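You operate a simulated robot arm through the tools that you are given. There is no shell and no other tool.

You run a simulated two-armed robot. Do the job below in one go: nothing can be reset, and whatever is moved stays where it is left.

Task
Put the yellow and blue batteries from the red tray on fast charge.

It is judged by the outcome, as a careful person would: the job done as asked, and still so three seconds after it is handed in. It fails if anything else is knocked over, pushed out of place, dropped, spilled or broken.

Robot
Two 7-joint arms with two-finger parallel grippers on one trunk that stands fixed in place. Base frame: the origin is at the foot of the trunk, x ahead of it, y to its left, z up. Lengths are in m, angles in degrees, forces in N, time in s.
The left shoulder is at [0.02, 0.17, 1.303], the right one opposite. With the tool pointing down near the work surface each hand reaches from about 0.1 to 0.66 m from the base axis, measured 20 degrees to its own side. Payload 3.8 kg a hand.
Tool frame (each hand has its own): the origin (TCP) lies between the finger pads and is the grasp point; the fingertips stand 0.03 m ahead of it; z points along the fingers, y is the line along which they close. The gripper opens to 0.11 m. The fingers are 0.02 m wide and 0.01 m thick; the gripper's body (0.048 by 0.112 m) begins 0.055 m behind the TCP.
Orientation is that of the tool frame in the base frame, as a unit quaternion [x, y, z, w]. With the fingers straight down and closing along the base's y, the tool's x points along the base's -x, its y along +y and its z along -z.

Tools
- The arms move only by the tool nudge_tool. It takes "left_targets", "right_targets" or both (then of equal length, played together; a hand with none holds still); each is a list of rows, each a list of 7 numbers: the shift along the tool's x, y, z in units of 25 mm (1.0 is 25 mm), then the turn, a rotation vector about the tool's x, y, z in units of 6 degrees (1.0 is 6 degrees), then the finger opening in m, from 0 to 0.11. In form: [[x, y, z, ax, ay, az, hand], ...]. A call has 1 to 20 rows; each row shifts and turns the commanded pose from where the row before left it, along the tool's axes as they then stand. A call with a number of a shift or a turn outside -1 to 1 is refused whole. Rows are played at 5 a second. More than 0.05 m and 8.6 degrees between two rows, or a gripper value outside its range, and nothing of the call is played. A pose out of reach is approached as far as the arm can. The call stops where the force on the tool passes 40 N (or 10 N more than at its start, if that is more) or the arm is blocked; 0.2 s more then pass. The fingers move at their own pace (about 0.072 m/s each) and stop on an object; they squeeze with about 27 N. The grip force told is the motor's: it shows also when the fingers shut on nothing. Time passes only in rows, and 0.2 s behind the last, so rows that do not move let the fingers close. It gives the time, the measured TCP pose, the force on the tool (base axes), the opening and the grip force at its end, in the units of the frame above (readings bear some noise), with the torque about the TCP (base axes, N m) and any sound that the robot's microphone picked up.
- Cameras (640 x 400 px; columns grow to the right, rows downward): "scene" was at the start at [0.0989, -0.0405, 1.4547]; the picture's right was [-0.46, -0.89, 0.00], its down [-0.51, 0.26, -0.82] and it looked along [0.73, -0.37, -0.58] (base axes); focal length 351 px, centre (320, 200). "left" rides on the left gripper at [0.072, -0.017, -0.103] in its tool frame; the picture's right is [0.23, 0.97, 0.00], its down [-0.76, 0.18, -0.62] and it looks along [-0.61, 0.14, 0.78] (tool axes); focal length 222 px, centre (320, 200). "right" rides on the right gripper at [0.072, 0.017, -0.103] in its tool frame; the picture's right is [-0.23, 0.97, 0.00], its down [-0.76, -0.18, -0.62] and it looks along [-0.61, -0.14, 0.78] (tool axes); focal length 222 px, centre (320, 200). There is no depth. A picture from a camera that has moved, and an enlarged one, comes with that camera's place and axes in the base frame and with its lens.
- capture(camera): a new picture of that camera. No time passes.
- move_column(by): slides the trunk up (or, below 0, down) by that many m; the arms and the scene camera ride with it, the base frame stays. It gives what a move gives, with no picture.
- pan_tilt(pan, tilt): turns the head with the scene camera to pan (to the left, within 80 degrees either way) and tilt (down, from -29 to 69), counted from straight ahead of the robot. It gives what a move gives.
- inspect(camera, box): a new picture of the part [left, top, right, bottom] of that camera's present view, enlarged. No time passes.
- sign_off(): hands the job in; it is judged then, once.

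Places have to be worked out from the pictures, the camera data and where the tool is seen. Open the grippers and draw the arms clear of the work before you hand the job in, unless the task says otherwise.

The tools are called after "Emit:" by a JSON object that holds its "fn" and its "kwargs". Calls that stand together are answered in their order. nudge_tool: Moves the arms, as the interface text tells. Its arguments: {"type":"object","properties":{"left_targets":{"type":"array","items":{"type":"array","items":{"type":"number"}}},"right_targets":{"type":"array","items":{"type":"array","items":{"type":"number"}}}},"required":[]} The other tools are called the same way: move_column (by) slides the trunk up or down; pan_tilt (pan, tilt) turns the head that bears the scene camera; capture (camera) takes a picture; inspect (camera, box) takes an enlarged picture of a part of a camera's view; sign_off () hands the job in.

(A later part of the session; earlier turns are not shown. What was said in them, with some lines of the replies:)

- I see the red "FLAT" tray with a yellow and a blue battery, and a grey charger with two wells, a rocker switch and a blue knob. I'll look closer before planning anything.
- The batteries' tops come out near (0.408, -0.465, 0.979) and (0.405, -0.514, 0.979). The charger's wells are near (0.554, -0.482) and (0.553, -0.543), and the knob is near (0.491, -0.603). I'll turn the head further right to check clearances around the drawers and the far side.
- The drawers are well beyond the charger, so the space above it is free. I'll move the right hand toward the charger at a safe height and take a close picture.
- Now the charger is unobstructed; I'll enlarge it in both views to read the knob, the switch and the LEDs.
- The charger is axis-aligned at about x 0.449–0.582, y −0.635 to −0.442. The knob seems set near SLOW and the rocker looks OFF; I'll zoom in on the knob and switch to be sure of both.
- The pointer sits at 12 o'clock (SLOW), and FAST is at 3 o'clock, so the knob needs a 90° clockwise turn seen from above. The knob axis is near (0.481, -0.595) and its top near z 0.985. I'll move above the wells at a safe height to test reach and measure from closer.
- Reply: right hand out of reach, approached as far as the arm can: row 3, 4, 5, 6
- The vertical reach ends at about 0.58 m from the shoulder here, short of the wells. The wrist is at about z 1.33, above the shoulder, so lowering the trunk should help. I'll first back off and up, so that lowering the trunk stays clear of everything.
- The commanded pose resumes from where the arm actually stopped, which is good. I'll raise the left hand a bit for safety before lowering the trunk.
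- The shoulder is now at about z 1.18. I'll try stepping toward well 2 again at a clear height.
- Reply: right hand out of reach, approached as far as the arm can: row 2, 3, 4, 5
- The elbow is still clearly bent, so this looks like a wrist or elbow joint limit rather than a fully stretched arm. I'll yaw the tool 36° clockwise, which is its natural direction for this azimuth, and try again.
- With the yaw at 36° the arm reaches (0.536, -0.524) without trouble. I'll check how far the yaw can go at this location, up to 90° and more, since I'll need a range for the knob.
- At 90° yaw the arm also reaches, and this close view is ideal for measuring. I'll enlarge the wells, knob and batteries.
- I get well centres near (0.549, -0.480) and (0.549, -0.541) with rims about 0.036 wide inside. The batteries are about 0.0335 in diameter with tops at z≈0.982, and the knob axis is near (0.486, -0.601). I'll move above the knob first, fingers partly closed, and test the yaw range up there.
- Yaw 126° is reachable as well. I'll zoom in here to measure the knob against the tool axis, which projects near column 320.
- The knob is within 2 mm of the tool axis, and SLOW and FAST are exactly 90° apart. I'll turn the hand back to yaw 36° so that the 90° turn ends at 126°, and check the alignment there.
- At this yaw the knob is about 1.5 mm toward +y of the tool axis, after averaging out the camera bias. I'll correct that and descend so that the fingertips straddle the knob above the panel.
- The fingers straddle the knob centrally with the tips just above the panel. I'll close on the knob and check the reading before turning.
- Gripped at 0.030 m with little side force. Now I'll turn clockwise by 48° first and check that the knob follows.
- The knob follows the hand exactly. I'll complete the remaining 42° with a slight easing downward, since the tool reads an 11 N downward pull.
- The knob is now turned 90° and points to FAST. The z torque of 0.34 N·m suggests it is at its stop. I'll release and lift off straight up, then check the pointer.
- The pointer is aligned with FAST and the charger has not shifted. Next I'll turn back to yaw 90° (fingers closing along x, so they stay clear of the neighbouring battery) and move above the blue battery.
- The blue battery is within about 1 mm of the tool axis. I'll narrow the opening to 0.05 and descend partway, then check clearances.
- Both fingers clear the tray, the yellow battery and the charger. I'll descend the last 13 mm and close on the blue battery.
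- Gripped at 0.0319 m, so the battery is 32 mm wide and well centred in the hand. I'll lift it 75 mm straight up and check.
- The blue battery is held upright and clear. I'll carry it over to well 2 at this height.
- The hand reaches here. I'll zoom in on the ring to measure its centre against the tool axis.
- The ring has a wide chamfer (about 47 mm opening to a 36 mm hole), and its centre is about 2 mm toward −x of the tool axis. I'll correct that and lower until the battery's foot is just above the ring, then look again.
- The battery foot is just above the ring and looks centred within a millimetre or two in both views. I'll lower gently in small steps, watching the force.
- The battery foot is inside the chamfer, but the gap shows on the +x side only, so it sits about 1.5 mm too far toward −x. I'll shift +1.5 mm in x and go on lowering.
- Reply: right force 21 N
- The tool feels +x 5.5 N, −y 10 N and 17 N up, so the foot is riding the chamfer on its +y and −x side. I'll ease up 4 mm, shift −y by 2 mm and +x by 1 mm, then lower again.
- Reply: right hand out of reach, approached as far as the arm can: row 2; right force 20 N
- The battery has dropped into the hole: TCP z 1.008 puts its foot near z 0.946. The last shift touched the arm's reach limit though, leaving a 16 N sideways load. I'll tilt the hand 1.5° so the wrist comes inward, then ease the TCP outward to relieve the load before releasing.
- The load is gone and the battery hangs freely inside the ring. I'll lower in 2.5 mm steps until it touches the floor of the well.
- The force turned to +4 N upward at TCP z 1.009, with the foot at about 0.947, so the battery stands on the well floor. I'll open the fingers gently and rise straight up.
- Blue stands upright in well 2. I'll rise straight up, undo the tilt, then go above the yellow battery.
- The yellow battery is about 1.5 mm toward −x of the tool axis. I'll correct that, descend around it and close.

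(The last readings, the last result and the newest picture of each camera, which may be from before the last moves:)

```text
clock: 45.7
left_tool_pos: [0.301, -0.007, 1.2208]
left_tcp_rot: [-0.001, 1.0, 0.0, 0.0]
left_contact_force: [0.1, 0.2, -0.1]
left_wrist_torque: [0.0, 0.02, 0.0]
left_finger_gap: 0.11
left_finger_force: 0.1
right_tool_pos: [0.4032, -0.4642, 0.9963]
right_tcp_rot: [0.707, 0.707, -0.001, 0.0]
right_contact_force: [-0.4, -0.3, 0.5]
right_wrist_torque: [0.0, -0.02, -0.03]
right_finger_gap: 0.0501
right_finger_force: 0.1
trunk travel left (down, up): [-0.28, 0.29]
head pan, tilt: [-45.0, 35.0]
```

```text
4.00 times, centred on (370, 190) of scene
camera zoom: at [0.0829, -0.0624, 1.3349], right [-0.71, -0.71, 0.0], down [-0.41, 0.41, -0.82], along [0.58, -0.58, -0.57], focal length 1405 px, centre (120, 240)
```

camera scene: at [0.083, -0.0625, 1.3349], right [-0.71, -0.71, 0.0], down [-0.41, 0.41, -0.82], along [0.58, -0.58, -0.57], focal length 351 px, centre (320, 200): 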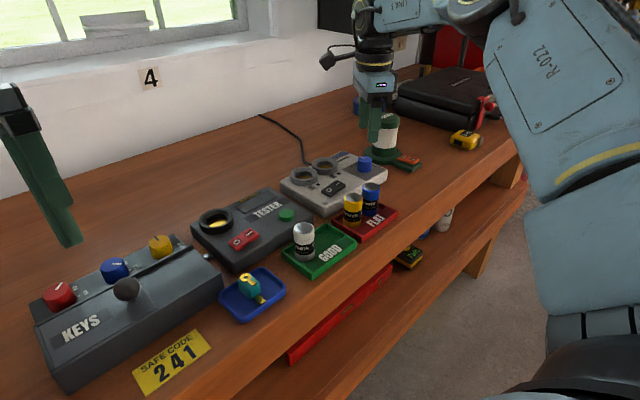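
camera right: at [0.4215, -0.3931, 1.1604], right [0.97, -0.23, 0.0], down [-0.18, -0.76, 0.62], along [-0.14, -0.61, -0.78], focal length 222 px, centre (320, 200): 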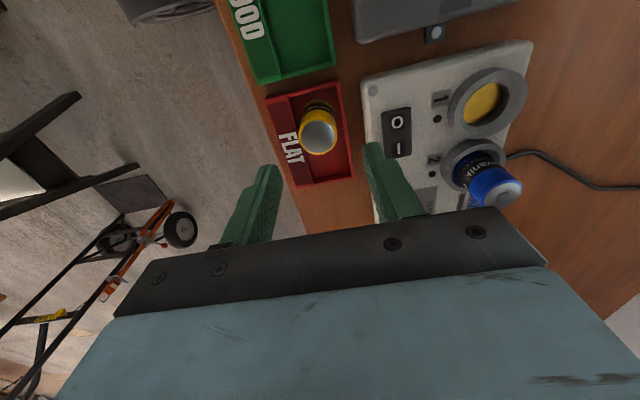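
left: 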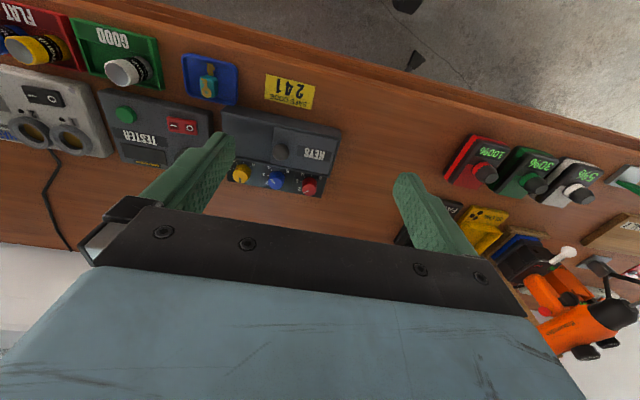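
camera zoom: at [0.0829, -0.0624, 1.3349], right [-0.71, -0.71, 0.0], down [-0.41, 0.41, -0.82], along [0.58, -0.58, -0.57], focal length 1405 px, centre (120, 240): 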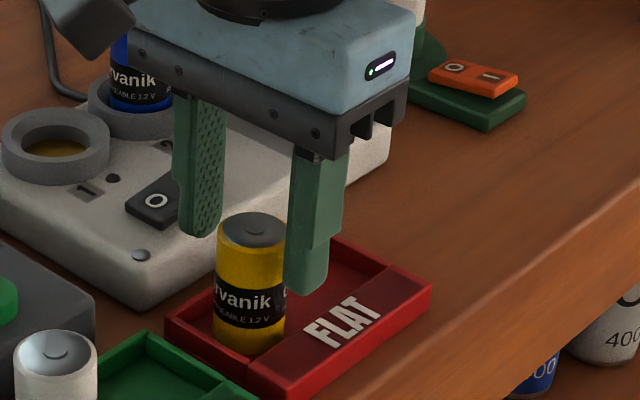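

The battery is centred between the fingers. I'll go down the last 12 mm and close.

Emit:
{"fn": "nudge_tool", "kwargs": {"right_targets": [[0, -0.02, 0.48, 0, 0, 0, 0.05], [0, 0, 0, 0, 0, 0, 0.042], [0, 0, 0, 0, 0, 0, 0.034], [0, 0, 0, 0, 0, 0, 0.02], [0, 0, 0, 0, 0, 0, 0.02], [0, 0, 0, 0, 0, 0, 0.02]]}}

Emit:
{"fn": "inspect", "kwargs": {"camera": "right", "box": [210, 80, 430, 230]}}

```text
clock: 47.1
left_tool_pos: [0.3023, -0.0067, 1.2209]
left_tcp_rot: [0.0, 1.0, -0.001, -0.001]
left_contact_force: [-0.5, 0.4, -1.1]
left_wrist_torque: [0.0, -0.01, 0.01]
left_finger_gap: 0.1099
left_finger_force: 0.1
right_tool_pos: [0.4031, -0.4641, 0.9846]
right_tcp_rot: [0.707, 0.707, 0.0, -0.001]
right_contact_force: [-0.3, 0.7, 0.5]
right_wrist_torque: [0.02, 0.0, 0.03]
right_finger_gap: 0.0322
right_finger_force: 26.9
trunk travel left (down, up): [-0.28, 0.29]
head pan, tilt: [-45.0, 35.0]
```

```text
2.67 times, centred on (320, 155) of right
camera zoom: at [0.4207, -0.3924, 1.088], right [0.97, -0.23, 0.0], down [-0.18, -0.76, 0.62], along [-0.14, -0.61, -0.78], focal length 592 px, centre (320, 320)
```

zoom: 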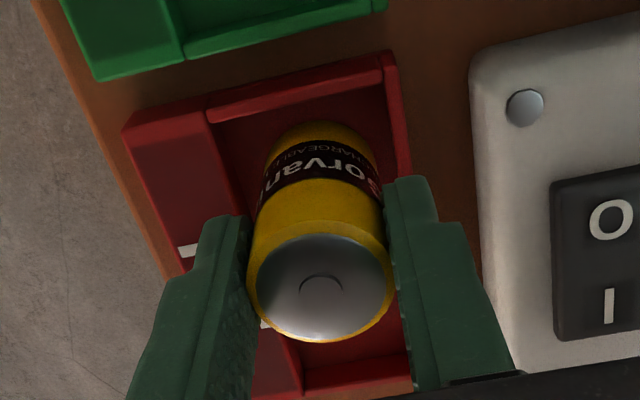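

Gripped at 0.0322 m. I'll lift 75 mm and carry it over well 1.

Emit:
{"fn": "nudge_tool", "kwargs": {"right_targets": [[0, 0, -0.4, 0, 0, 0, 0.02], [0, 0, -0.6, 0, 0, 0, 0.02], [0, 0, -1, 0, 0, 0, 0.02], [0, 0, -1, 0, 0, 0, 0.02], [-0.091, 0.8, 0, 0, 0, 0, 0.02], [-0.091, 0.83, 0, 0, 0, 0, 0.02], [-0.091, 0.83, 0, 0, 0, 0, 0.02], [-0.091, 0.83, 0, 0, 0, 0, 0.02], [-0.091, 0.83, 0, 0, 0, 0, 0.02], [-0.091, 0.83, 0, 0, 0, 0, 0.02], [-0.091, 0.83, 0, 0, 0, 0, 0.02], [0, 0, 0, 0, 0, 0, 0.02], [0, 0, 0, 0, 0, 0, 0.02]]}}

Emit:
{"fn": "capture", "kwargs": {"camera": "right"}}

Emit:
{"fn": "inspect", "kwargs": {"camera": "right", "box": [260, 80, 380, 170]}}

Emit:
{"fn": "inspect", "kwargs": {"camera": "scene", "box": [280, 100, 380, 190]}}

```text
clock: 49.9
left_tool_pos: [0.3021, -0.0101, 1.2209]
left_tcp_rot: [0.0, 1.0, 0.0, 0.0]
left_contact_force: [-0.2, -0.4, 0.1]
left_wrist_torque: [-0.01, 0.02, 0.03]
left_finger_gap: 0.1101
left_finger_force: 0.0
right_tool_pos: [0.5477, -0.4812, 1.0571]
right_tcp_rot: [0.707, 0.707, 0.0, 0.0]
right_contact_force: [1.2, 0.0, -1.7]
right_wrist_torque: [-0.02, -0.02, 0.01]
right_finger_gap: 0.0321
right_finger_force: 27.0
trunk travel left (down, up): [-0.28, 0.29]
head pan, tilt: [-45.0, 35.0]
```

```text
taken
camera right: at [0.566, -0.4094, 1.1619], right [0.97, -0.23, 0.0], down [-0.18, -0.76, 0.62], along [-0.14, -0.61, -0.78], focal length 222 px, centre (320, 200)
```

right: 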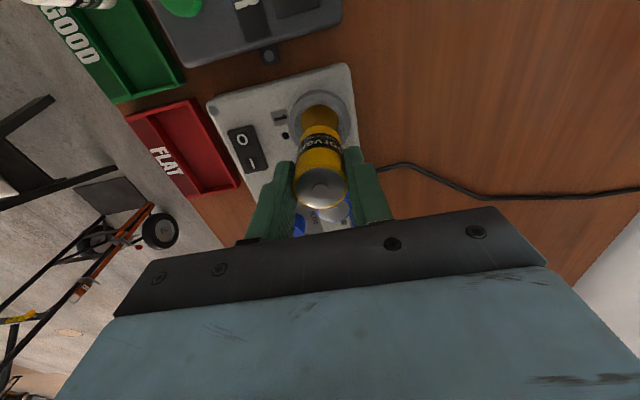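

```text
4.44 times, centred on (320, 125) of right
camera zoom: at [0.566, -0.4094, 1.1619], right [0.97, -0.23, 0.0], down [-0.18, -0.76, 0.62], along [-0.14, -0.61, -0.78], focal length 987 px, centre (320, 533)
```

zoom: 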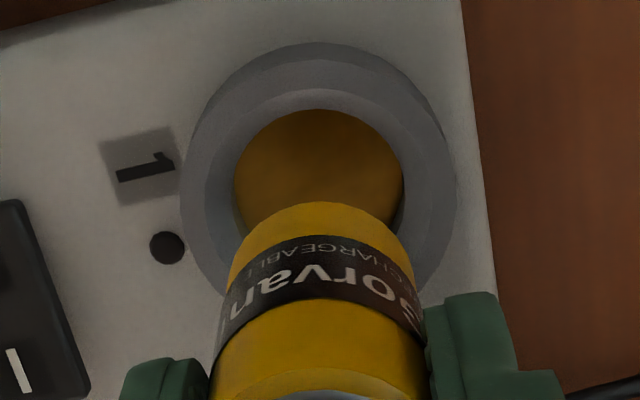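

```text
4.44 times, centred on (330, 145) of scene
camera zoom: at [0.0834, -0.0626, 1.3348], right [-0.71, -0.71, 0.0], down [-0.41, 0.41, -0.82], along [0.58, -0.58, -0.57], focal length 1561 px, centre (276, 444)
```

zoom: 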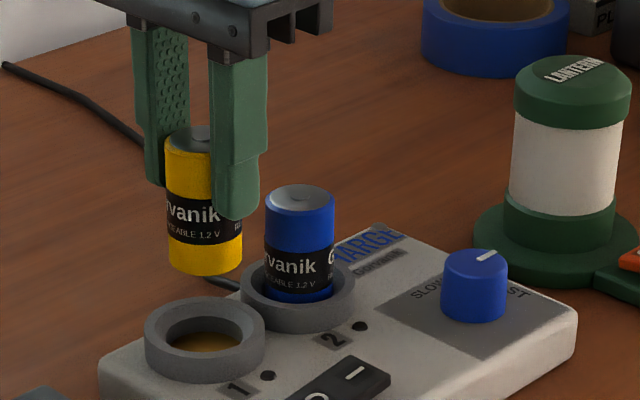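

Well 1's ring is within about 1 mm of the tool axis. I'll nudge +1 mm in y and lower until the foot is just above the ring.

Emit:
{"fn": "nudge_tool", "kwargs": {"right_targets": [[0.03, 0.016, 0.4, 0, 0, 0, 0.02], [0, 0, 0.4, 0, 0, 0, 0.02], [0, 0, 0.5, 0, 0, 0, 0.02], [0, 0, 0.2, 0, 0, 0, 0.02], [0, 0, 0, 0, 0, 0, 0.02]]}}

Emit:
{"fn": "inspect", "kwargs": {"camera": "right", "box": [260, 80, 380, 170]}}

Emit:
{"fn": "inspect", "kwargs": {"camera": "scene", "box": [280, 120, 360, 190]}}

```text
clock: 51.1
left_tool_pos: [0.3012, -0.0083, 1.2213]
left_tcp_rot: [0.0, 1.0, -0.001, 0.0]
left_contact_force: [-0.6, -0.4, 0.1]
left_wrist_torque: [0.01, -0.02, -0.05]
left_finger_gap: 0.1099
left_finger_force: 0.1
right_tool_pos: [0.548, -0.4788, 1.0217]
right_tcp_rot: [0.707, 0.707, 0.0, 0.0]
right_contact_force: [0.9, -0.7, -1.6]
right_wrist_torque: [0.03, 0.01, -0.01]
right_finger_gap: 0.0321
right_finger_force: 27.1
trunk travel left (down, up): [-0.28, 0.29]
head pan, tilt: [-45.0, 35.0]
```

```text
4.44 times, centred on (320, 125) of right
camera zoom: at [0.5652, -0.4071, 1.1242], right [0.97, -0.23, 0.0], down [-0.18, -0.76, 0.62], along [-0.14, -0.61, -0.78], focal length 987 px, centre (320, 533)
```

zoom: 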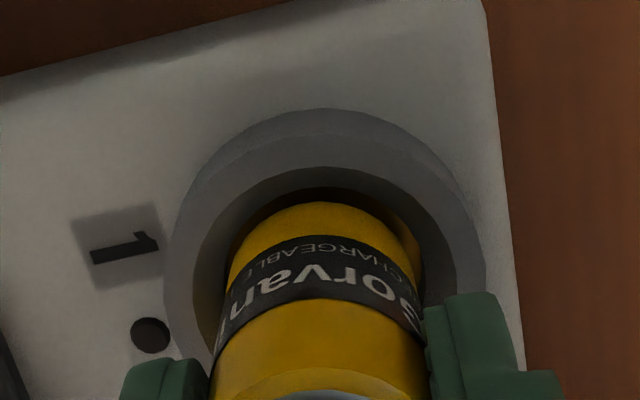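

```text
5.71 times, centred on (320, 155) of scene
camera zoom: at [0.0831, -0.0626, 1.3349], right [-0.71, -0.71, 0.0], down [-0.41, 0.41, -0.82], along [0.58, -0.58, -0.57], focal length 2007 px, centre (320, 457)
```

zoom: 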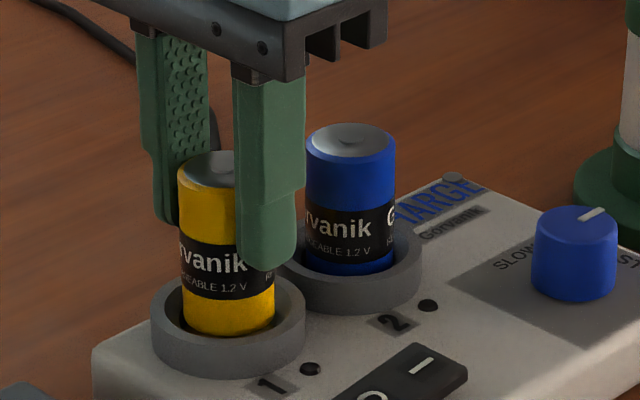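

No contact yet and the battery looks centred in the ring. I'll continue down gently.

Emit:
{"fn": "nudge_tool", "kwargs": {"right_targets": [[0, 0, 0.12, 0, 0, 0, 0.02], [0, 0, 0.12, 0, 0, 0, 0.02], [0, 0, 0.12, 0, 0, 0, 0.02], [0, 0, 0, 0, 0, 0, 0.02]]}}

Emit:
{"fn": "inspect", "kwargs": {"camera": "right", "box": [260, 80, 380, 170]}}

Emit:
{"fn": "inspect", "kwargs": {"camera": "scene", "box": [280, 120, 360, 190]}}

```text
clock: 52.1
left_tool_pos: [0.302, -0.0087, 1.2209]
left_tcp_rot: [0.0, 1.0, 0.0, 0.0]
left_contact_force: [0.3, -0.2, 0.0]
left_wrist_torque: [-0.02, -0.01, 0.01]
left_finger_gap: 0.1099
left_finger_force: 0.0
right_tool_pos: [0.5476, -0.4789, 1.0118]
right_tcp_rot: [0.707, 0.707, 0.0, 0.0]
right_contact_force: [-0.2, 0.2, -2.1]
right_wrist_torque: [-0.01, -0.03, -0.02]
right_finger_gap: 0.0323
right_finger_force: 26.5
trunk travel left (down, up): [-0.28, 0.29]
head pan, tilt: [-45.0, 35.0]
```

```text
4.44 times, centred on (320, 125) of right
camera zoom: at [0.5657, -0.4075, 1.1158], right [0.97, -0.23, 0.0], down [-0.18, -0.76, 0.62], along [-0.14, -0.61, -0.78], focal length 987 px, centre (320, 533)
```

zoom: 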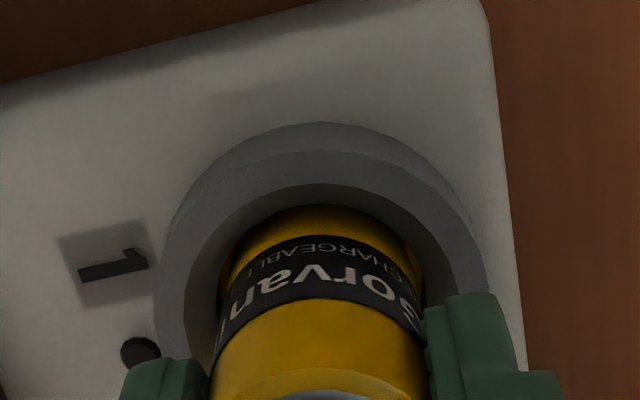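

```text
5.71 times, centred on (320, 155) of scene
camera zoom: at [0.0831, -0.0626, 1.3349], right [-0.71, -0.71, 0.0], down [-0.41, 0.41, -0.82], along [0.58, -0.58, -0.57], focal length 2007 px, centre (320, 457)
```

zoom: 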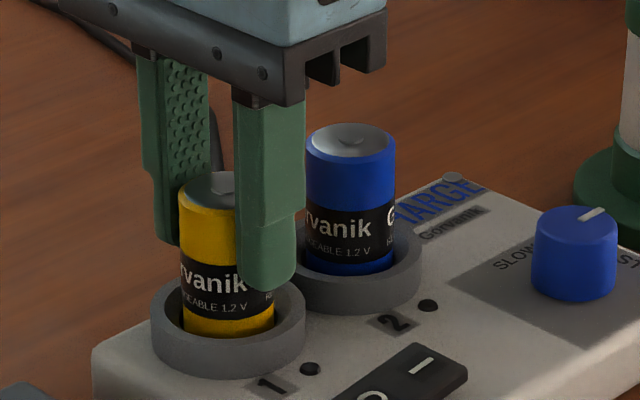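

Still free-hanging at z 1.012. I'll continue in 2 mm steps until I feel the floor.

Emit:
{"fn": "nudge_tool", "kwargs": {"right_targets": [[0, 0, 0.08, 0, 0, 0, 0.02], [0, 0, 0.08, 0, 0, 0, 0.02], [0, 0, 0, 0, 0, 0, 0.02]]}}

Emit:
{"fn": "inspect", "kwargs": {"camera": "scene", "box": [280, 120, 360, 190]}}

```text
clock: 52.9
left_tool_pos: [0.3006, -0.0081, 1.2208]
left_tcp_rot: [0.0, 1.0, -0.001, 0.001]
left_contact_force: [-0.4, -0.2, 0.6]
left_wrist_torque: [0.02, -0.01, 0.0]
left_finger_gap: 0.1099
left_finger_force: 0.0
right_tool_pos: [0.5489, -0.4788, 1.0106]
right_tcp_rot: [0.707, 0.707, 0.001, 0.002]
right_contact_force: [1.0, -3.4, 13.6]
right_wrist_torque: [-0.09, 0.18, -0.03]
right_finger_gap: 0.0324
right_finger_force: 27.2
trunk travel left (down, up): [-0.28, 0.29]
head pan, tilt: [-45.0, 35.0]
```

```text
5.71 times, centred on (320, 155) of scene
camera zoom: at [0.0818, -0.0618, 1.3351], right [-0.71, -0.71, 0.0], down [-0.4, 0.41, -0.82], along [0.58, -0.58, -0.57], focal length 2007 px, centre (320, 457)
```

zoom: 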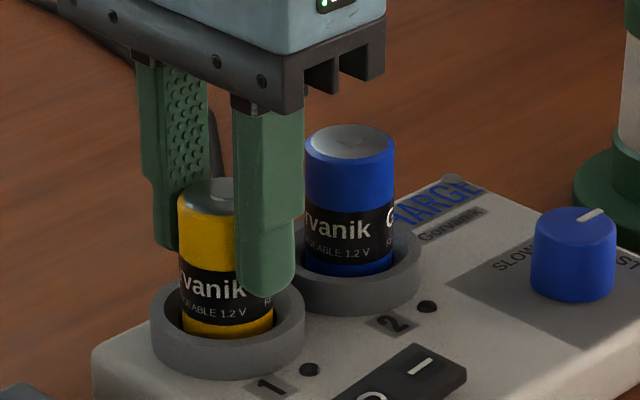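

There is 13.6 N at z 1.0106 with almost no side load, so the battery is seated on the floor at the same height as the blue one. I'll release and rise straight up.

Emit:
{"fn": "nudge_tool", "kwargs": {"right_targets": [[0, 0, -0.04, 0, 0, 0, 0.02], [0, 0, 0, 0, 0, 0, 0.036], [0, 0, 0, 0, 0, 0, 0.046], [0, 0, 0, 0, 0, 0, 0.054], [0, 0, 0, 0, 0, 0, 0.054], [0, 0, -0.5, 0, 0, 0, 0.054], [0, 0, -0.8, 0, 0, 0, 0.054], [0, 0, -1, 0, 0, 0, 0.054], [0, 0, -1, 0, 0, 0, 0.054], [0, 0, 0, 0, 0, 0, 0.054]]}}

Emit:
{"fn": "capture", "kwargs": {"camera": "right"}}

Emit:
{"fn": "inspect", "kwargs": {"camera": "scene", "box": [270, 110, 400, 210]}}

```text
clock: 55.1
left_tool_pos: [0.303, -0.0079, 1.2206]
left_tcp_rot: [0.0, 1.0, -0.001, -0.001]
left_contact_force: [0.6, -0.3, 0.1]
left_wrist_torque: [0.02, -0.06, -0.04]
left_finger_gap: 0.1099
left_finger_force: 0.1
right_tool_pos: [0.5473, -0.4801, 1.0907]
right_tcp_rot: [0.707, 0.707, 0.0, 0.0]
right_contact_force: [-0.2, 0.5, 0.0]
right_wrist_torque: [0.05, 0.02, 0.02]
right_finger_gap: 0.054
right_finger_force: 0.1
trunk travel left (down, up): [-0.28, 0.29]
head pan, tilt: [-45.0, 35.0]
```

```text
taken
camera right: at [0.566, -0.4074, 1.195], right [0.97, -0.23, 0.0], down [-0.18, -0.76, 0.62], along [-0.14, -0.61, -0.78], focal length 222 px, centre (320, 200)
```

right: 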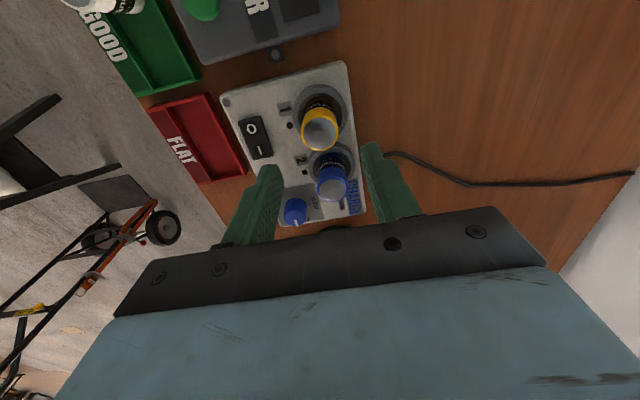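

```text
4.00 times, centred on (335, 160) of scene
camera zoom: at [0.0831, -0.0626, 1.3348], right [-0.71, -0.71, 0.0], down [-0.41, 0.41, -0.82], along [0.58, -0.58, -0.57], focal length 1405 px, centre (260, 360)
```

zoom: 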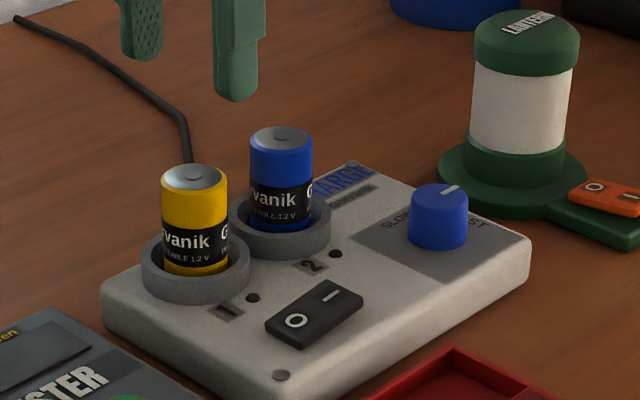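

Both batteries stand upright in their wells and the knob is on FAST. Now the switch: I estimate the rocker's "I" end near (0.472, -0.505). I'll close the fingers and hover above it.

Emit:
{"fn": "nudge_tool", "kwargs": {"right_targets": [[-0.25, -0.75, 0, 0, 0, 0, 0.054], [-0.25, -0.76, 0, 0, 0, 0, 0.03], [-0.26, -0.76, 0, 0, 0, 0, 0.01], [-0.26, -0.76, 0, 0, 0, 0, 0.0], [0, 0, 0.8, 0, 0, 0, 0.0], [0, 0, 0.6, 0, 0, 0, 0.0], [0, 0, 0, 0, 0, 0, 0.0]]}}

Emit:
{"fn": "capture", "kwargs": {"camera": "right"}}

Emit:
{"fn": "inspect", "kwargs": {"camera": "right", "box": [250, 60, 400, 190]}}

Emit:
{"fn": "inspect", "kwargs": {"camera": "scene", "box": [290, 130, 390, 210]}}

```text
clock: 56.7
left_tool_pos: [0.3023, -0.0078, 1.2216]
left_tcp_rot: [0.0, 1.0, 0.0, 0.0]
left_contact_force: [0.1, 0.4, 0.4]
left_wrist_torque: [0.01, 0.04, 0.0]
left_finger_gap: 0.11
left_finger_force: 0.0
right_tool_pos: [0.473, -0.503, 1.0585]
right_tcp_rot: [0.707, 0.707, 0.0, 0.0]
right_contact_force: [-0.2, 0.1, -0.3]
right_wrist_torque: [0.0, -0.03, -0.02]
right_finger_gap: 0.0002
right_finger_force: 26.9
trunk travel left (down, up): [-0.28, 0.29]
head pan, tilt: [-45.0, 35.0]
```

```text
taken
camera right: at [0.4909, -0.4319, 1.1615], right [0.97, -0.23, 0.0], down [-0.18, -0.76, 0.62], along [-0.14, -0.61, -0.78], focal length 222 px, centre (320, 200)
```

right: 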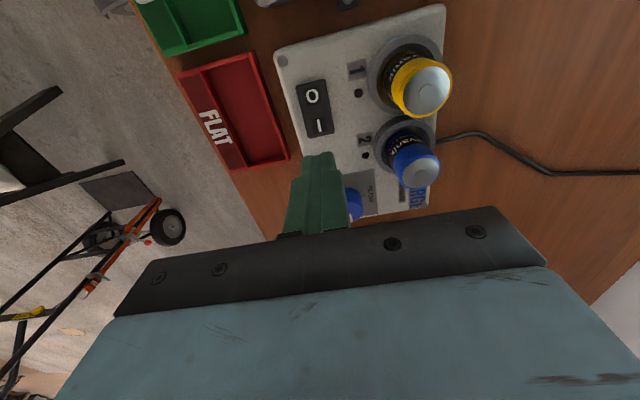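

```text
3.08 times, centred on (325, 125) of right
camera zoom: at [0.4909, -0.4319, 1.1615], right [0.97, -0.23, 0.0], down [-0.18, -0.76, 0.62], along [-0.14, -0.61, -0.78], focal length 684 px, centre (305, 431)
```

zoom: 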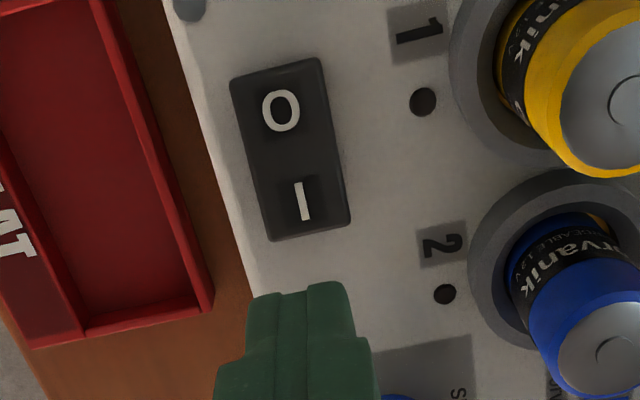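

```text
5.00 times, centred on (340, 170) of scene
camera zoom: at [0.0831, -0.0624, 1.3349], right [-0.71, -0.71, 0.0], down [-0.41, 0.41, -0.82], along [0.58, -0.58, -0.57], focal length 1756 px, centre (220, 350)
```

zoom: 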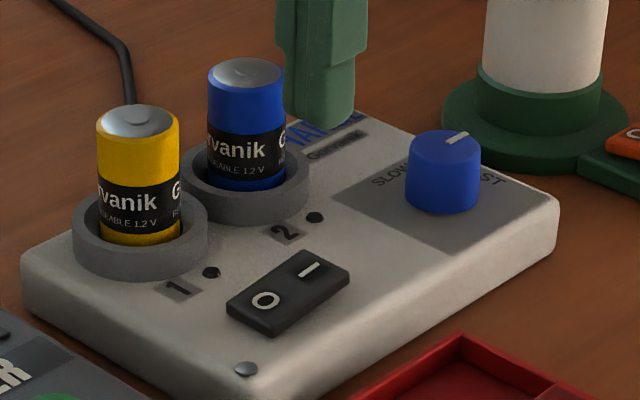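

The "I" mark is right under the closed fingertips, and the O end looks pressed down now. I'll descend to just above it, shifted 2 mm toward its outer end.

Emit:
{"fn": "nudge_tool", "kwargs": {"right_targets": [[-0.08, 0, 0.8, 0, 0, 0, 0.0], [0, 0, 0.8, 0, 0, 0, 0.0], [0, 0, 0.6, 0, 0, 0, 0.0], [0, 0, 0, 0, 0, 0, 0.0]]}}

Emit:
{"fn": "inspect", "kwargs": {"camera": "right", "box": [250, 60, 400, 190]}}

Emit:
{"fn": "inspect", "kwargs": {"camera": "scene", "box": [290, 130, 390, 210]}}

```text
clock: 57.7
left_tool_pos: [0.3024, -0.0079, 1.2206]
left_tcp_rot: [0.0, 1.0, 0.0, 0.001]
left_contact_force: [0.2, 0.2, -0.2]
left_wrist_torque: [-0.02, 0.02, -0.04]
left_finger_gap: 0.11
left_finger_force: 0.0
right_tool_pos: [0.4724, -0.507, 1.0022]
right_tcp_rot: [0.707, 0.707, 0.0, 0.0]
right_contact_force: [-1.2, -0.5, 0.1]
right_wrist_torque: [0.01, 0.01, 0.0]
right_finger_gap: 0.0
right_finger_force: 26.7
trunk travel left (down, up): [-0.28, 0.29]
head pan, tilt: [-45.0, 35.0]
```

```text
3.08 times, centred on (325, 125) of right
camera zoom: at [0.4902, -0.4343, 1.1062], right [0.97, -0.23, 0.0], down [-0.18, -0.76, 0.62], along [-0.14, -0.61, -0.78], focal length 684 px, centre (305, 431)
```

zoom: 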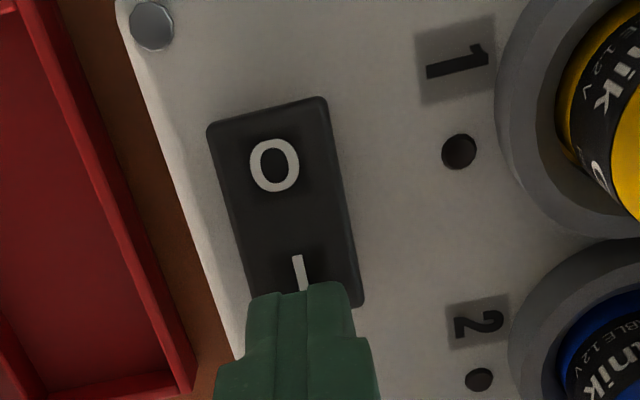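

```text
5.00 times, centred on (340, 170) of scene
camera zoom: at [0.0828, -0.0623, 1.3349], right [-0.71, -0.71, 0.0], down [-0.41, 0.41, -0.82], along [0.58, -0.58, -0.57], focal length 1756 px, centre (220, 350)
```

zoom: 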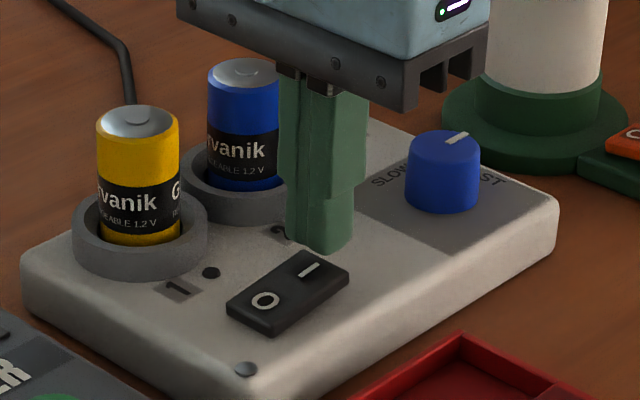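

The tip is about 10 mm above the I end and lined up in both views. I'll press down in small steps, watching the force and listening for a click.

Emit:
{"fn": "nudge_tool", "kwargs": {"right_targets": [[0, 0, 0.1, 0, 0, 0, 0.0], [0, 0, 0.1, 0, 0, 0, 0.0], [0, 0, 0.1, 0, 0, 0, 0.0], [0, 0, 0.1, 0, 0, 0, 0.0], [0, 0, 0, 0, 0, 0, 0.0]]}}

Emit:
{"fn": "inspect", "kwargs": {"camera": "scene", "box": [290, 130, 390, 210]}}

```text
clock: 58.9
left_tool_pos: [0.3028, -0.0078, 1.2209]
left_tcp_rot: [-0.001, 1.0, 0.0, 0.0]
left_contact_force: [0.8, -0.2, -1.4]
left_wrist_torque: [-0.01, -0.01, -0.02]
left_finger_gap: 0.11
left_finger_force: 0.0
right_tool_pos: [0.4705, -0.5084, 0.9912]
right_tcp_rot: [0.707, 0.707, 0.0, 0.0]
right_contact_force: [-0.6, -0.8, 0.0]
right_wrist_torque: [-0.07, 0.02, 0.02]
right_finger_gap: 0.0
right_finger_force: 27.1
trunk travel left (down, up): [-0.28, 0.29]
head pan, tilt: [-45.0, 35.0]
```

```text
5.00 times, centred on (340, 170) of scene
camera zoom: at [0.0829, -0.0625, 1.3349], right [-0.71, -0.71, 0.0], down [-0.41, 0.41, -0.82], along [0.58, -0.58, -0.57], focal length 1756 px, centre (220, 350)
```

zoom: 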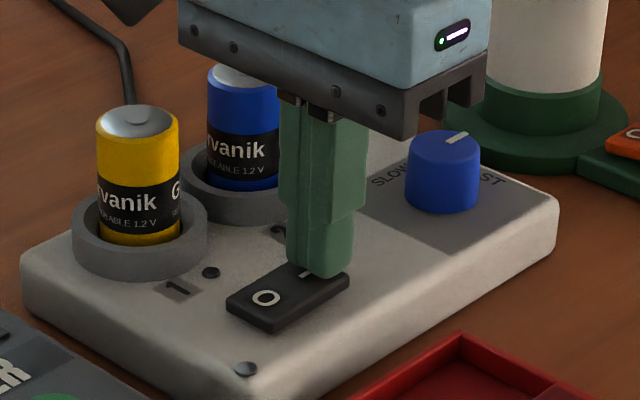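

The tip is now about touching the I end, with hardly any force yet. I'll press a little further.

Emit:
{"fn": "nudge_tool", "kwargs": {"right_targets": [[0, 0, 0.08, 0, 0, 0, 0.0], [0, 0, 0.08, 0, 0, 0, 0.0], [0, 0, 0, 0, 0, 0, 0.0]]}}

Emit:
{"fn": "inspect", "kwargs": {"camera": "scene", "box": [290, 130, 390, 210]}}

```text
clock: 59.7
left_tool_pos: [0.3, -0.0078, 1.2214]
left_tcp_rot: [0.0, 1.0, 0.001, 0.001]
left_contact_force: [-0.5, -0.3, -0.7]
left_wrist_torque: [0.02, 0.01, 0.01]
left_finger_gap: 0.1101
left_finger_force: 0.1
right_tool_pos: [0.4724, -0.5066, 0.9897]
right_tcp_rot: [0.707, 0.707, 0.0, 0.002]
right_contact_force: [-3.7, -6.6, 18.6]
right_wrist_torque: [-0.06, 0.14, 0.02]
right_finger_gap: 0.0002
right_finger_force: 27.0
trunk travel left (down, up): [-0.28, 0.29]
head pan, tilt: [-45.0, 35.0]
```

```text
5.00 times, centred on (340, 170) of scene
camera zoom: at [0.0812, -0.0619, 1.3352], right [-0.71, -0.71, 0.0], down [-0.4, 0.41, -0.82], along [0.58, -0.58, -0.57], focal length 1756 px, centre (220, 350)
```

zoom: 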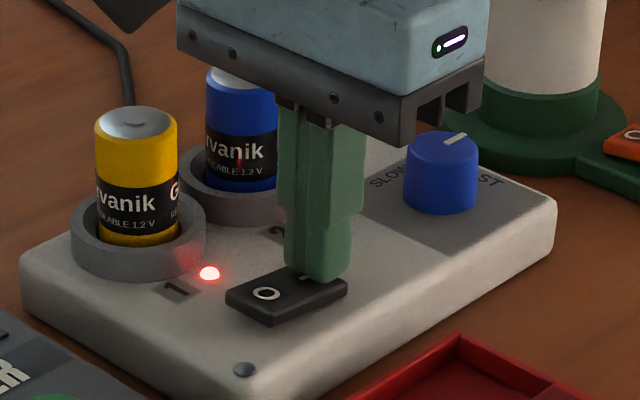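

LED 1 is lit red and a red glow shows on the blue battery too, so the switch is on. I'll lift the hand straight up and look.

Emit:
{"fn": "nudge_tool", "kwargs": {"right_targets": [[0, 0, -0.4, 0, 0, 0, 0.0], [0, 0, -0.8, 0, 0, 0, 0.0], [0, 0, -1, 0, 0, 0, 0.0], [0, 0, -1, 0, 0, 0, 0.0], [0, 0, -0.8, 0, 0, 0, 0.0], [0, 0, 0, 0, 0, 0, 0.0]]}}

Emit:
{"fn": "inspect", "kwargs": {"camera": "scene", "box": [290, 130, 390, 210]}}

Emit:
{"fn": "capture", "kwargs": {"camera": "right"}}

Emit:
{"fn": "inspect", "kwargs": {"camera": "right", "box": [250, 60, 450, 210]}}

```text
clock: 61.1
left_tool_pos: [0.3026, -0.0068, 1.2199]
left_tcp_rot: [-0.001, 1.0, 0.0, -0.001]
left_contact_force: [-0.2, -0.6, 0.7]
left_wrist_torque: [-0.02, -0.02, -0.01]
left_finger_gap: 0.1101
left_finger_force: 0.2
right_tool_pos: [0.4729, -0.5062, 1.0856]
right_tcp_rot: [0.708, 0.707, 0.0, 0.0]
right_contact_force: [-0.9, -0.2, 0.8]
right_wrist_torque: [0.0, -0.03, 0.01]
right_finger_gap: 0.0
right_finger_force: 26.7
trunk travel left (down, up): [-0.28, 0.29]
head pan, tilt: [-45.0, 35.0]
```

```text
5.00 times, centred on (340, 170) of scene
camera zoom: at [0.0831, -0.0626, 1.3349], right [-0.71, -0.71, 0.0], down [-0.41, 0.41, -0.82], along [0.58, -0.58, -0.57], focal length 1756 px, centre (220, 350)
```

zoom: 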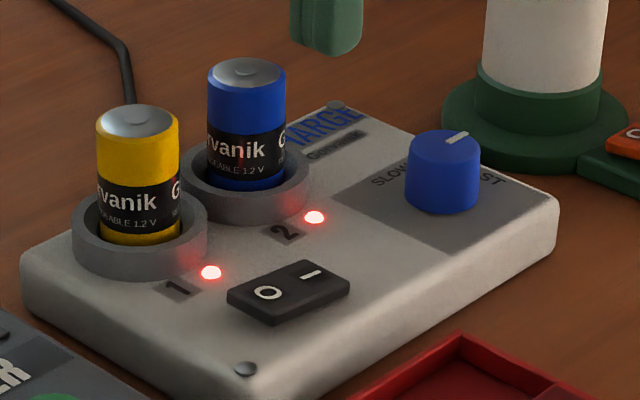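

```text
taken
camera right: at [0.4907, -0.4345, 1.1902], right [0.97, -0.23, 0.0], down [-0.18, -0.76, 0.62], along [-0.14, -0.61, -0.78], focal length 222 px, centre (320, 200)
```

right: 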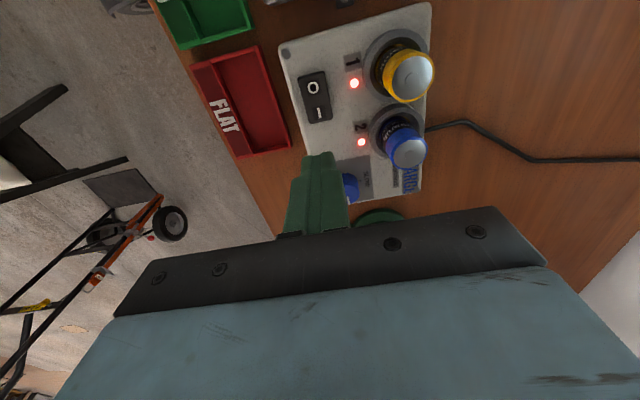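

```text
2.67 times, centred on (350, 135) of right
camera zoom: at [0.4907, -0.4345, 1.1902], right [0.97, -0.23, 0.0], down [-0.18, -0.76, 0.62], along [-0.14, -0.61, -0.78], focal length 592 px, centre (240, 373)
```

zoom: 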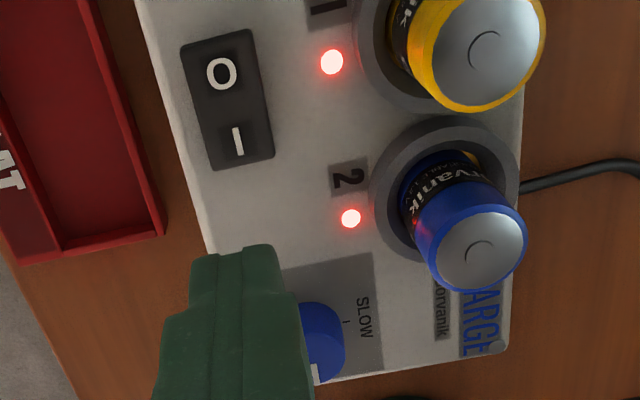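

Both charge LEDs are lit, the rocker is on I, and the knob points to FAST. Now I'll raise the hand, draw it back toward the robot and open the gripper well away from the work.

Emit:
{"fn": "nudge_tool", "kwargs": {"right_targets": [[0, 0, -1, 0, 0, 0, 0.0], [0, 0, -1, 0, 0, 0, 0.0], [0, -0.8, -0.8, 0, 0, 0, 0.0], [0, -0.8, -0.8, 0, 0, 0, 0.03], [0, -0.9, 0, 0, 0, 0, 0.06], [0, -0.9, 0, 0, 0, 0, 0.09], [0, -0.9, 0, 0, 0, 0, 0.11], [0, -0.9, 0, 0, 0, 0, 0.11], [0, -0.9, 0, 0, 0, 0, 0.11], [0, 0, 0, 0, 0, 0, 0.11]]}}

Emit:
{"fn": "capture", "kwargs": {"camera": "scene"}}

Emit:
{"fn": "inspect", "kwargs": {"camera": "scene", "box": [260, 110, 420, 230]}}

```text
clock: 63.3
left_tool_pos: [0.3015, -0.009, 1.2219]
left_tcp_rot: [0.0, 1.0, 0.0, -0.001]
left_contact_force: [0.1, -0.1, 0.1]
left_wrist_torque: [-0.01, 0.0, -0.02]
left_finger_gap: 0.1099
left_finger_force: 0.2
right_tool_pos: [0.319, -0.5064, 1.177]
right_tcp_rot: [0.707, 0.707, 0.0, 0.0]
right_contact_force: [0.1, 0.5, -0.1]
right_wrist_torque: [-0.02, -0.01, 0.0]
right_finger_gap: 0.1102
right_finger_force: 0.0
trunk travel left (down, up): [-0.28, 0.29]
head pan, tilt: [-45.0, 35.0]
```

```text
taken
camera scene: at [0.0834, -0.0623, 1.3349], right [-0.71, -0.71, 0.0], down [-0.41, 0.41, -0.82], along [0.58, -0.58, -0.57], focal length 351 px, centre (320, 200)
```

scene: 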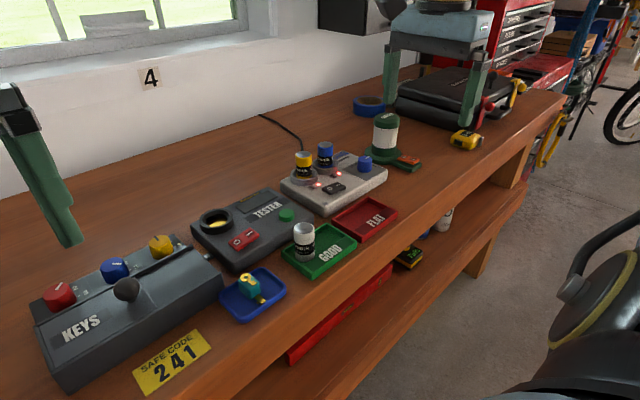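

```text
3.33 times, centred on (340, 170) of scene
camera zoom: at [0.0834, -0.0623, 1.3349], right [-0.71, -0.71, 0.0], down [-0.41, 0.41, -0.82], along [0.58, -0.58, -0.57], focal length 1170 px, centre (253, 300)
```

zoom: 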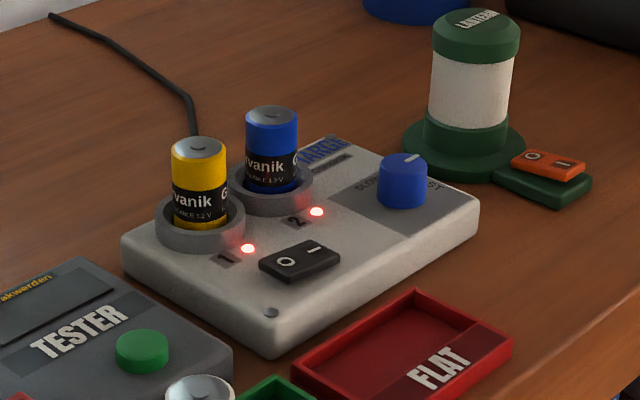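

Everything else is undisturbed, both LEDs stay lit, and the hands are clear and open. I'll let a couple of seconds pass and check once more that it holds.

Emit:
{"fn": "nudge_tool", "kwargs": {"right_targets": [[0, -0.5, -0.4, 0, 0, 0, 0.11], [0, 0, 0, 0, 0, 0, 0.11], [0, 0, 0, 0, 0, 0, 0.11], [0, 0, 0, 0, 0, 0, 0.11], [0, 0, 0, 0, 0, 0, 0.11], [0, 0, 0, 0, 0, 0, 0.11], [0, 0, 0, 0, 0, 0, 0.11], [0, 0, 0, 0, 0, 0, 0.11], [0, 0, 0, 0, 0, 0, 0.11], [0, 0, 0, 0, 0, 0, 0.11]]}}

Emit:
{"fn": "inspect", "kwargs": {"camera": "scene", "box": [280, 130, 400, 210]}}

```text
clock: 65.5
left_tool_pos: [0.3028, -0.0091, 1.2219]
left_tcp_rot: [-0.001, 1.0, 0.0, 0.0]
left_contact_force: [0.1, -0.2, -0.1]
left_wrist_torque: [0.02, -0.01, 0.0]
left_finger_gap: 0.1102
left_finger_force: 0.1
right_tool_pos: [0.3075, -0.5066, 1.186]
right_tcp_rot: [0.707, 0.707, 0.001, 0.0]
right_contact_force: [-0.1, -0.7, -0.2]
right_wrist_torque: [0.0, 0.0, -0.05]
right_finger_gap: 0.11
right_finger_force: 0.1
trunk travel left (down, up): [-0.28, 0.29]
head pan, tilt: [-45.0, 35.0]
```

```text
5.00 times, centred on (340, 170) of scene
camera zoom: at [0.083, -0.0625, 1.3349], right [-0.71, -0.71, 0.0], down [-0.41, 0.41, -0.82], along [0.58, -0.58, -0.57], focal length 1756 px, centre (220, 350)
```

zoom: 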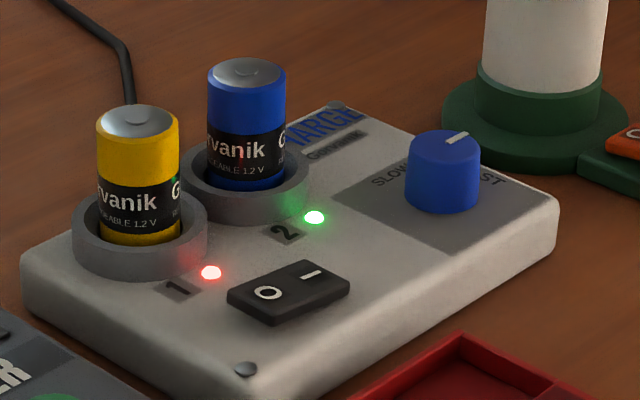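

LED 2 has gone from red to green, which looks like blue reaching full, while LED 1 is still red. I'll watch a little longer to be sure that this is a steady charging indication.

Emit:
{"fn": "nudge_tool", "kwargs": {"right_targets": [[0, 0, 0, 0, 0, 0, 0.11], [0, 0, 0, 0, 0, 0, 0.11], [0, 0, 0, 0, 0, 0, 0.11], [0, 0, 0, 0, 0, 0, 0.11], [0, 0, 0, 0, 0, 0, 0.11], [0, 0, 0, 0, 0, 0, 0.11], [0, 0, 0, 0, 0, 0, 0.11], [0, 0, 0, 0, 0, 0, 0.11], [0, 0, 0, 0, 0, 0, 0.11], [0, 0, 0, 0, 0, 0, 0.11]]}}

Emit:
{"fn": "inspect", "kwargs": {"camera": "scene", "box": [280, 130, 400, 210]}}

```text
clock: 67.7
left_tool_pos: [0.302, -0.009, 1.2216]
left_tcp_rot: [0.0, 1.0, -0.001, 0.001]
left_contact_force: [-0.3, 1.0, -0.6]
left_wrist_torque: [0.01, -0.01, 0.03]
left_finger_gap: 0.1101
left_finger_force: 0.0
right_tool_pos: [0.3071, -0.5049, 1.1865]
right_tcp_rot: [0.707, 0.707, 0.0, 0.0]
right_contact_force: [-0.3, 0.1, 0.2]
right_wrist_torque: [0.0, 0.01, 0.01]
right_finger_gap: 0.1099
right_finger_force: 0.1
trunk travel left (down, up): [-0.28, 0.29]
head pan, tilt: [-45.0, 35.0]
```

```text
5.00 times, centred on (340, 170) of scene
camera zoom: at [0.083, -0.0625, 1.3349], right [-0.71, -0.71, 0.0], down [-0.41, 0.41, -0.82], along [0.58, -0.58, -0.57], focal length 1756 px, centre (220, 350)
```

zoom: 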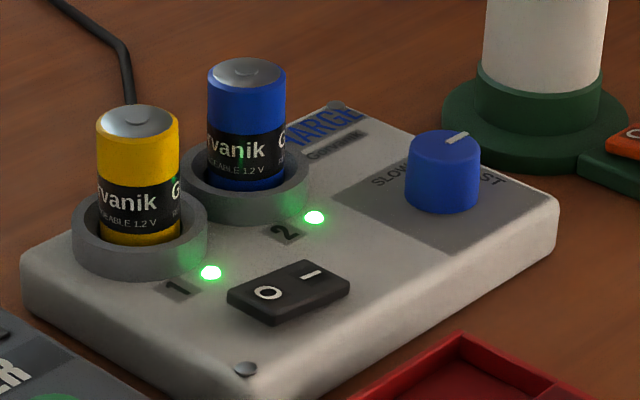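

Both LEDs are now green: each battery ran on fast charge and is showing charged. Both still sit in the charger, which is switched on and set to FAST. The hands are open and clear, and nothing else was disturbed, so I'm handing the job in.

Emit:
{"fn": "sign_off", "kwargs": {}}

```text
The job is handed in.
```

The yellow and blue batteries from the red tray are on fast charge. Yellow is in well 1 and blue is in well 2. The charger's knob is on FAST and its switch is on.

Both charge LEDs lit red when I switched it on. They then turned green, blue's first and yellow's about two seconds later, so both batteries appear to be fully charged already. I left them in the charger with it running.

The last pictures show nothing else moved or knocked over. Both grippers are open and drawn clear of the work. The trunk is still 0.12 m lower than at the start; I lowered it while trying to reach the charger.
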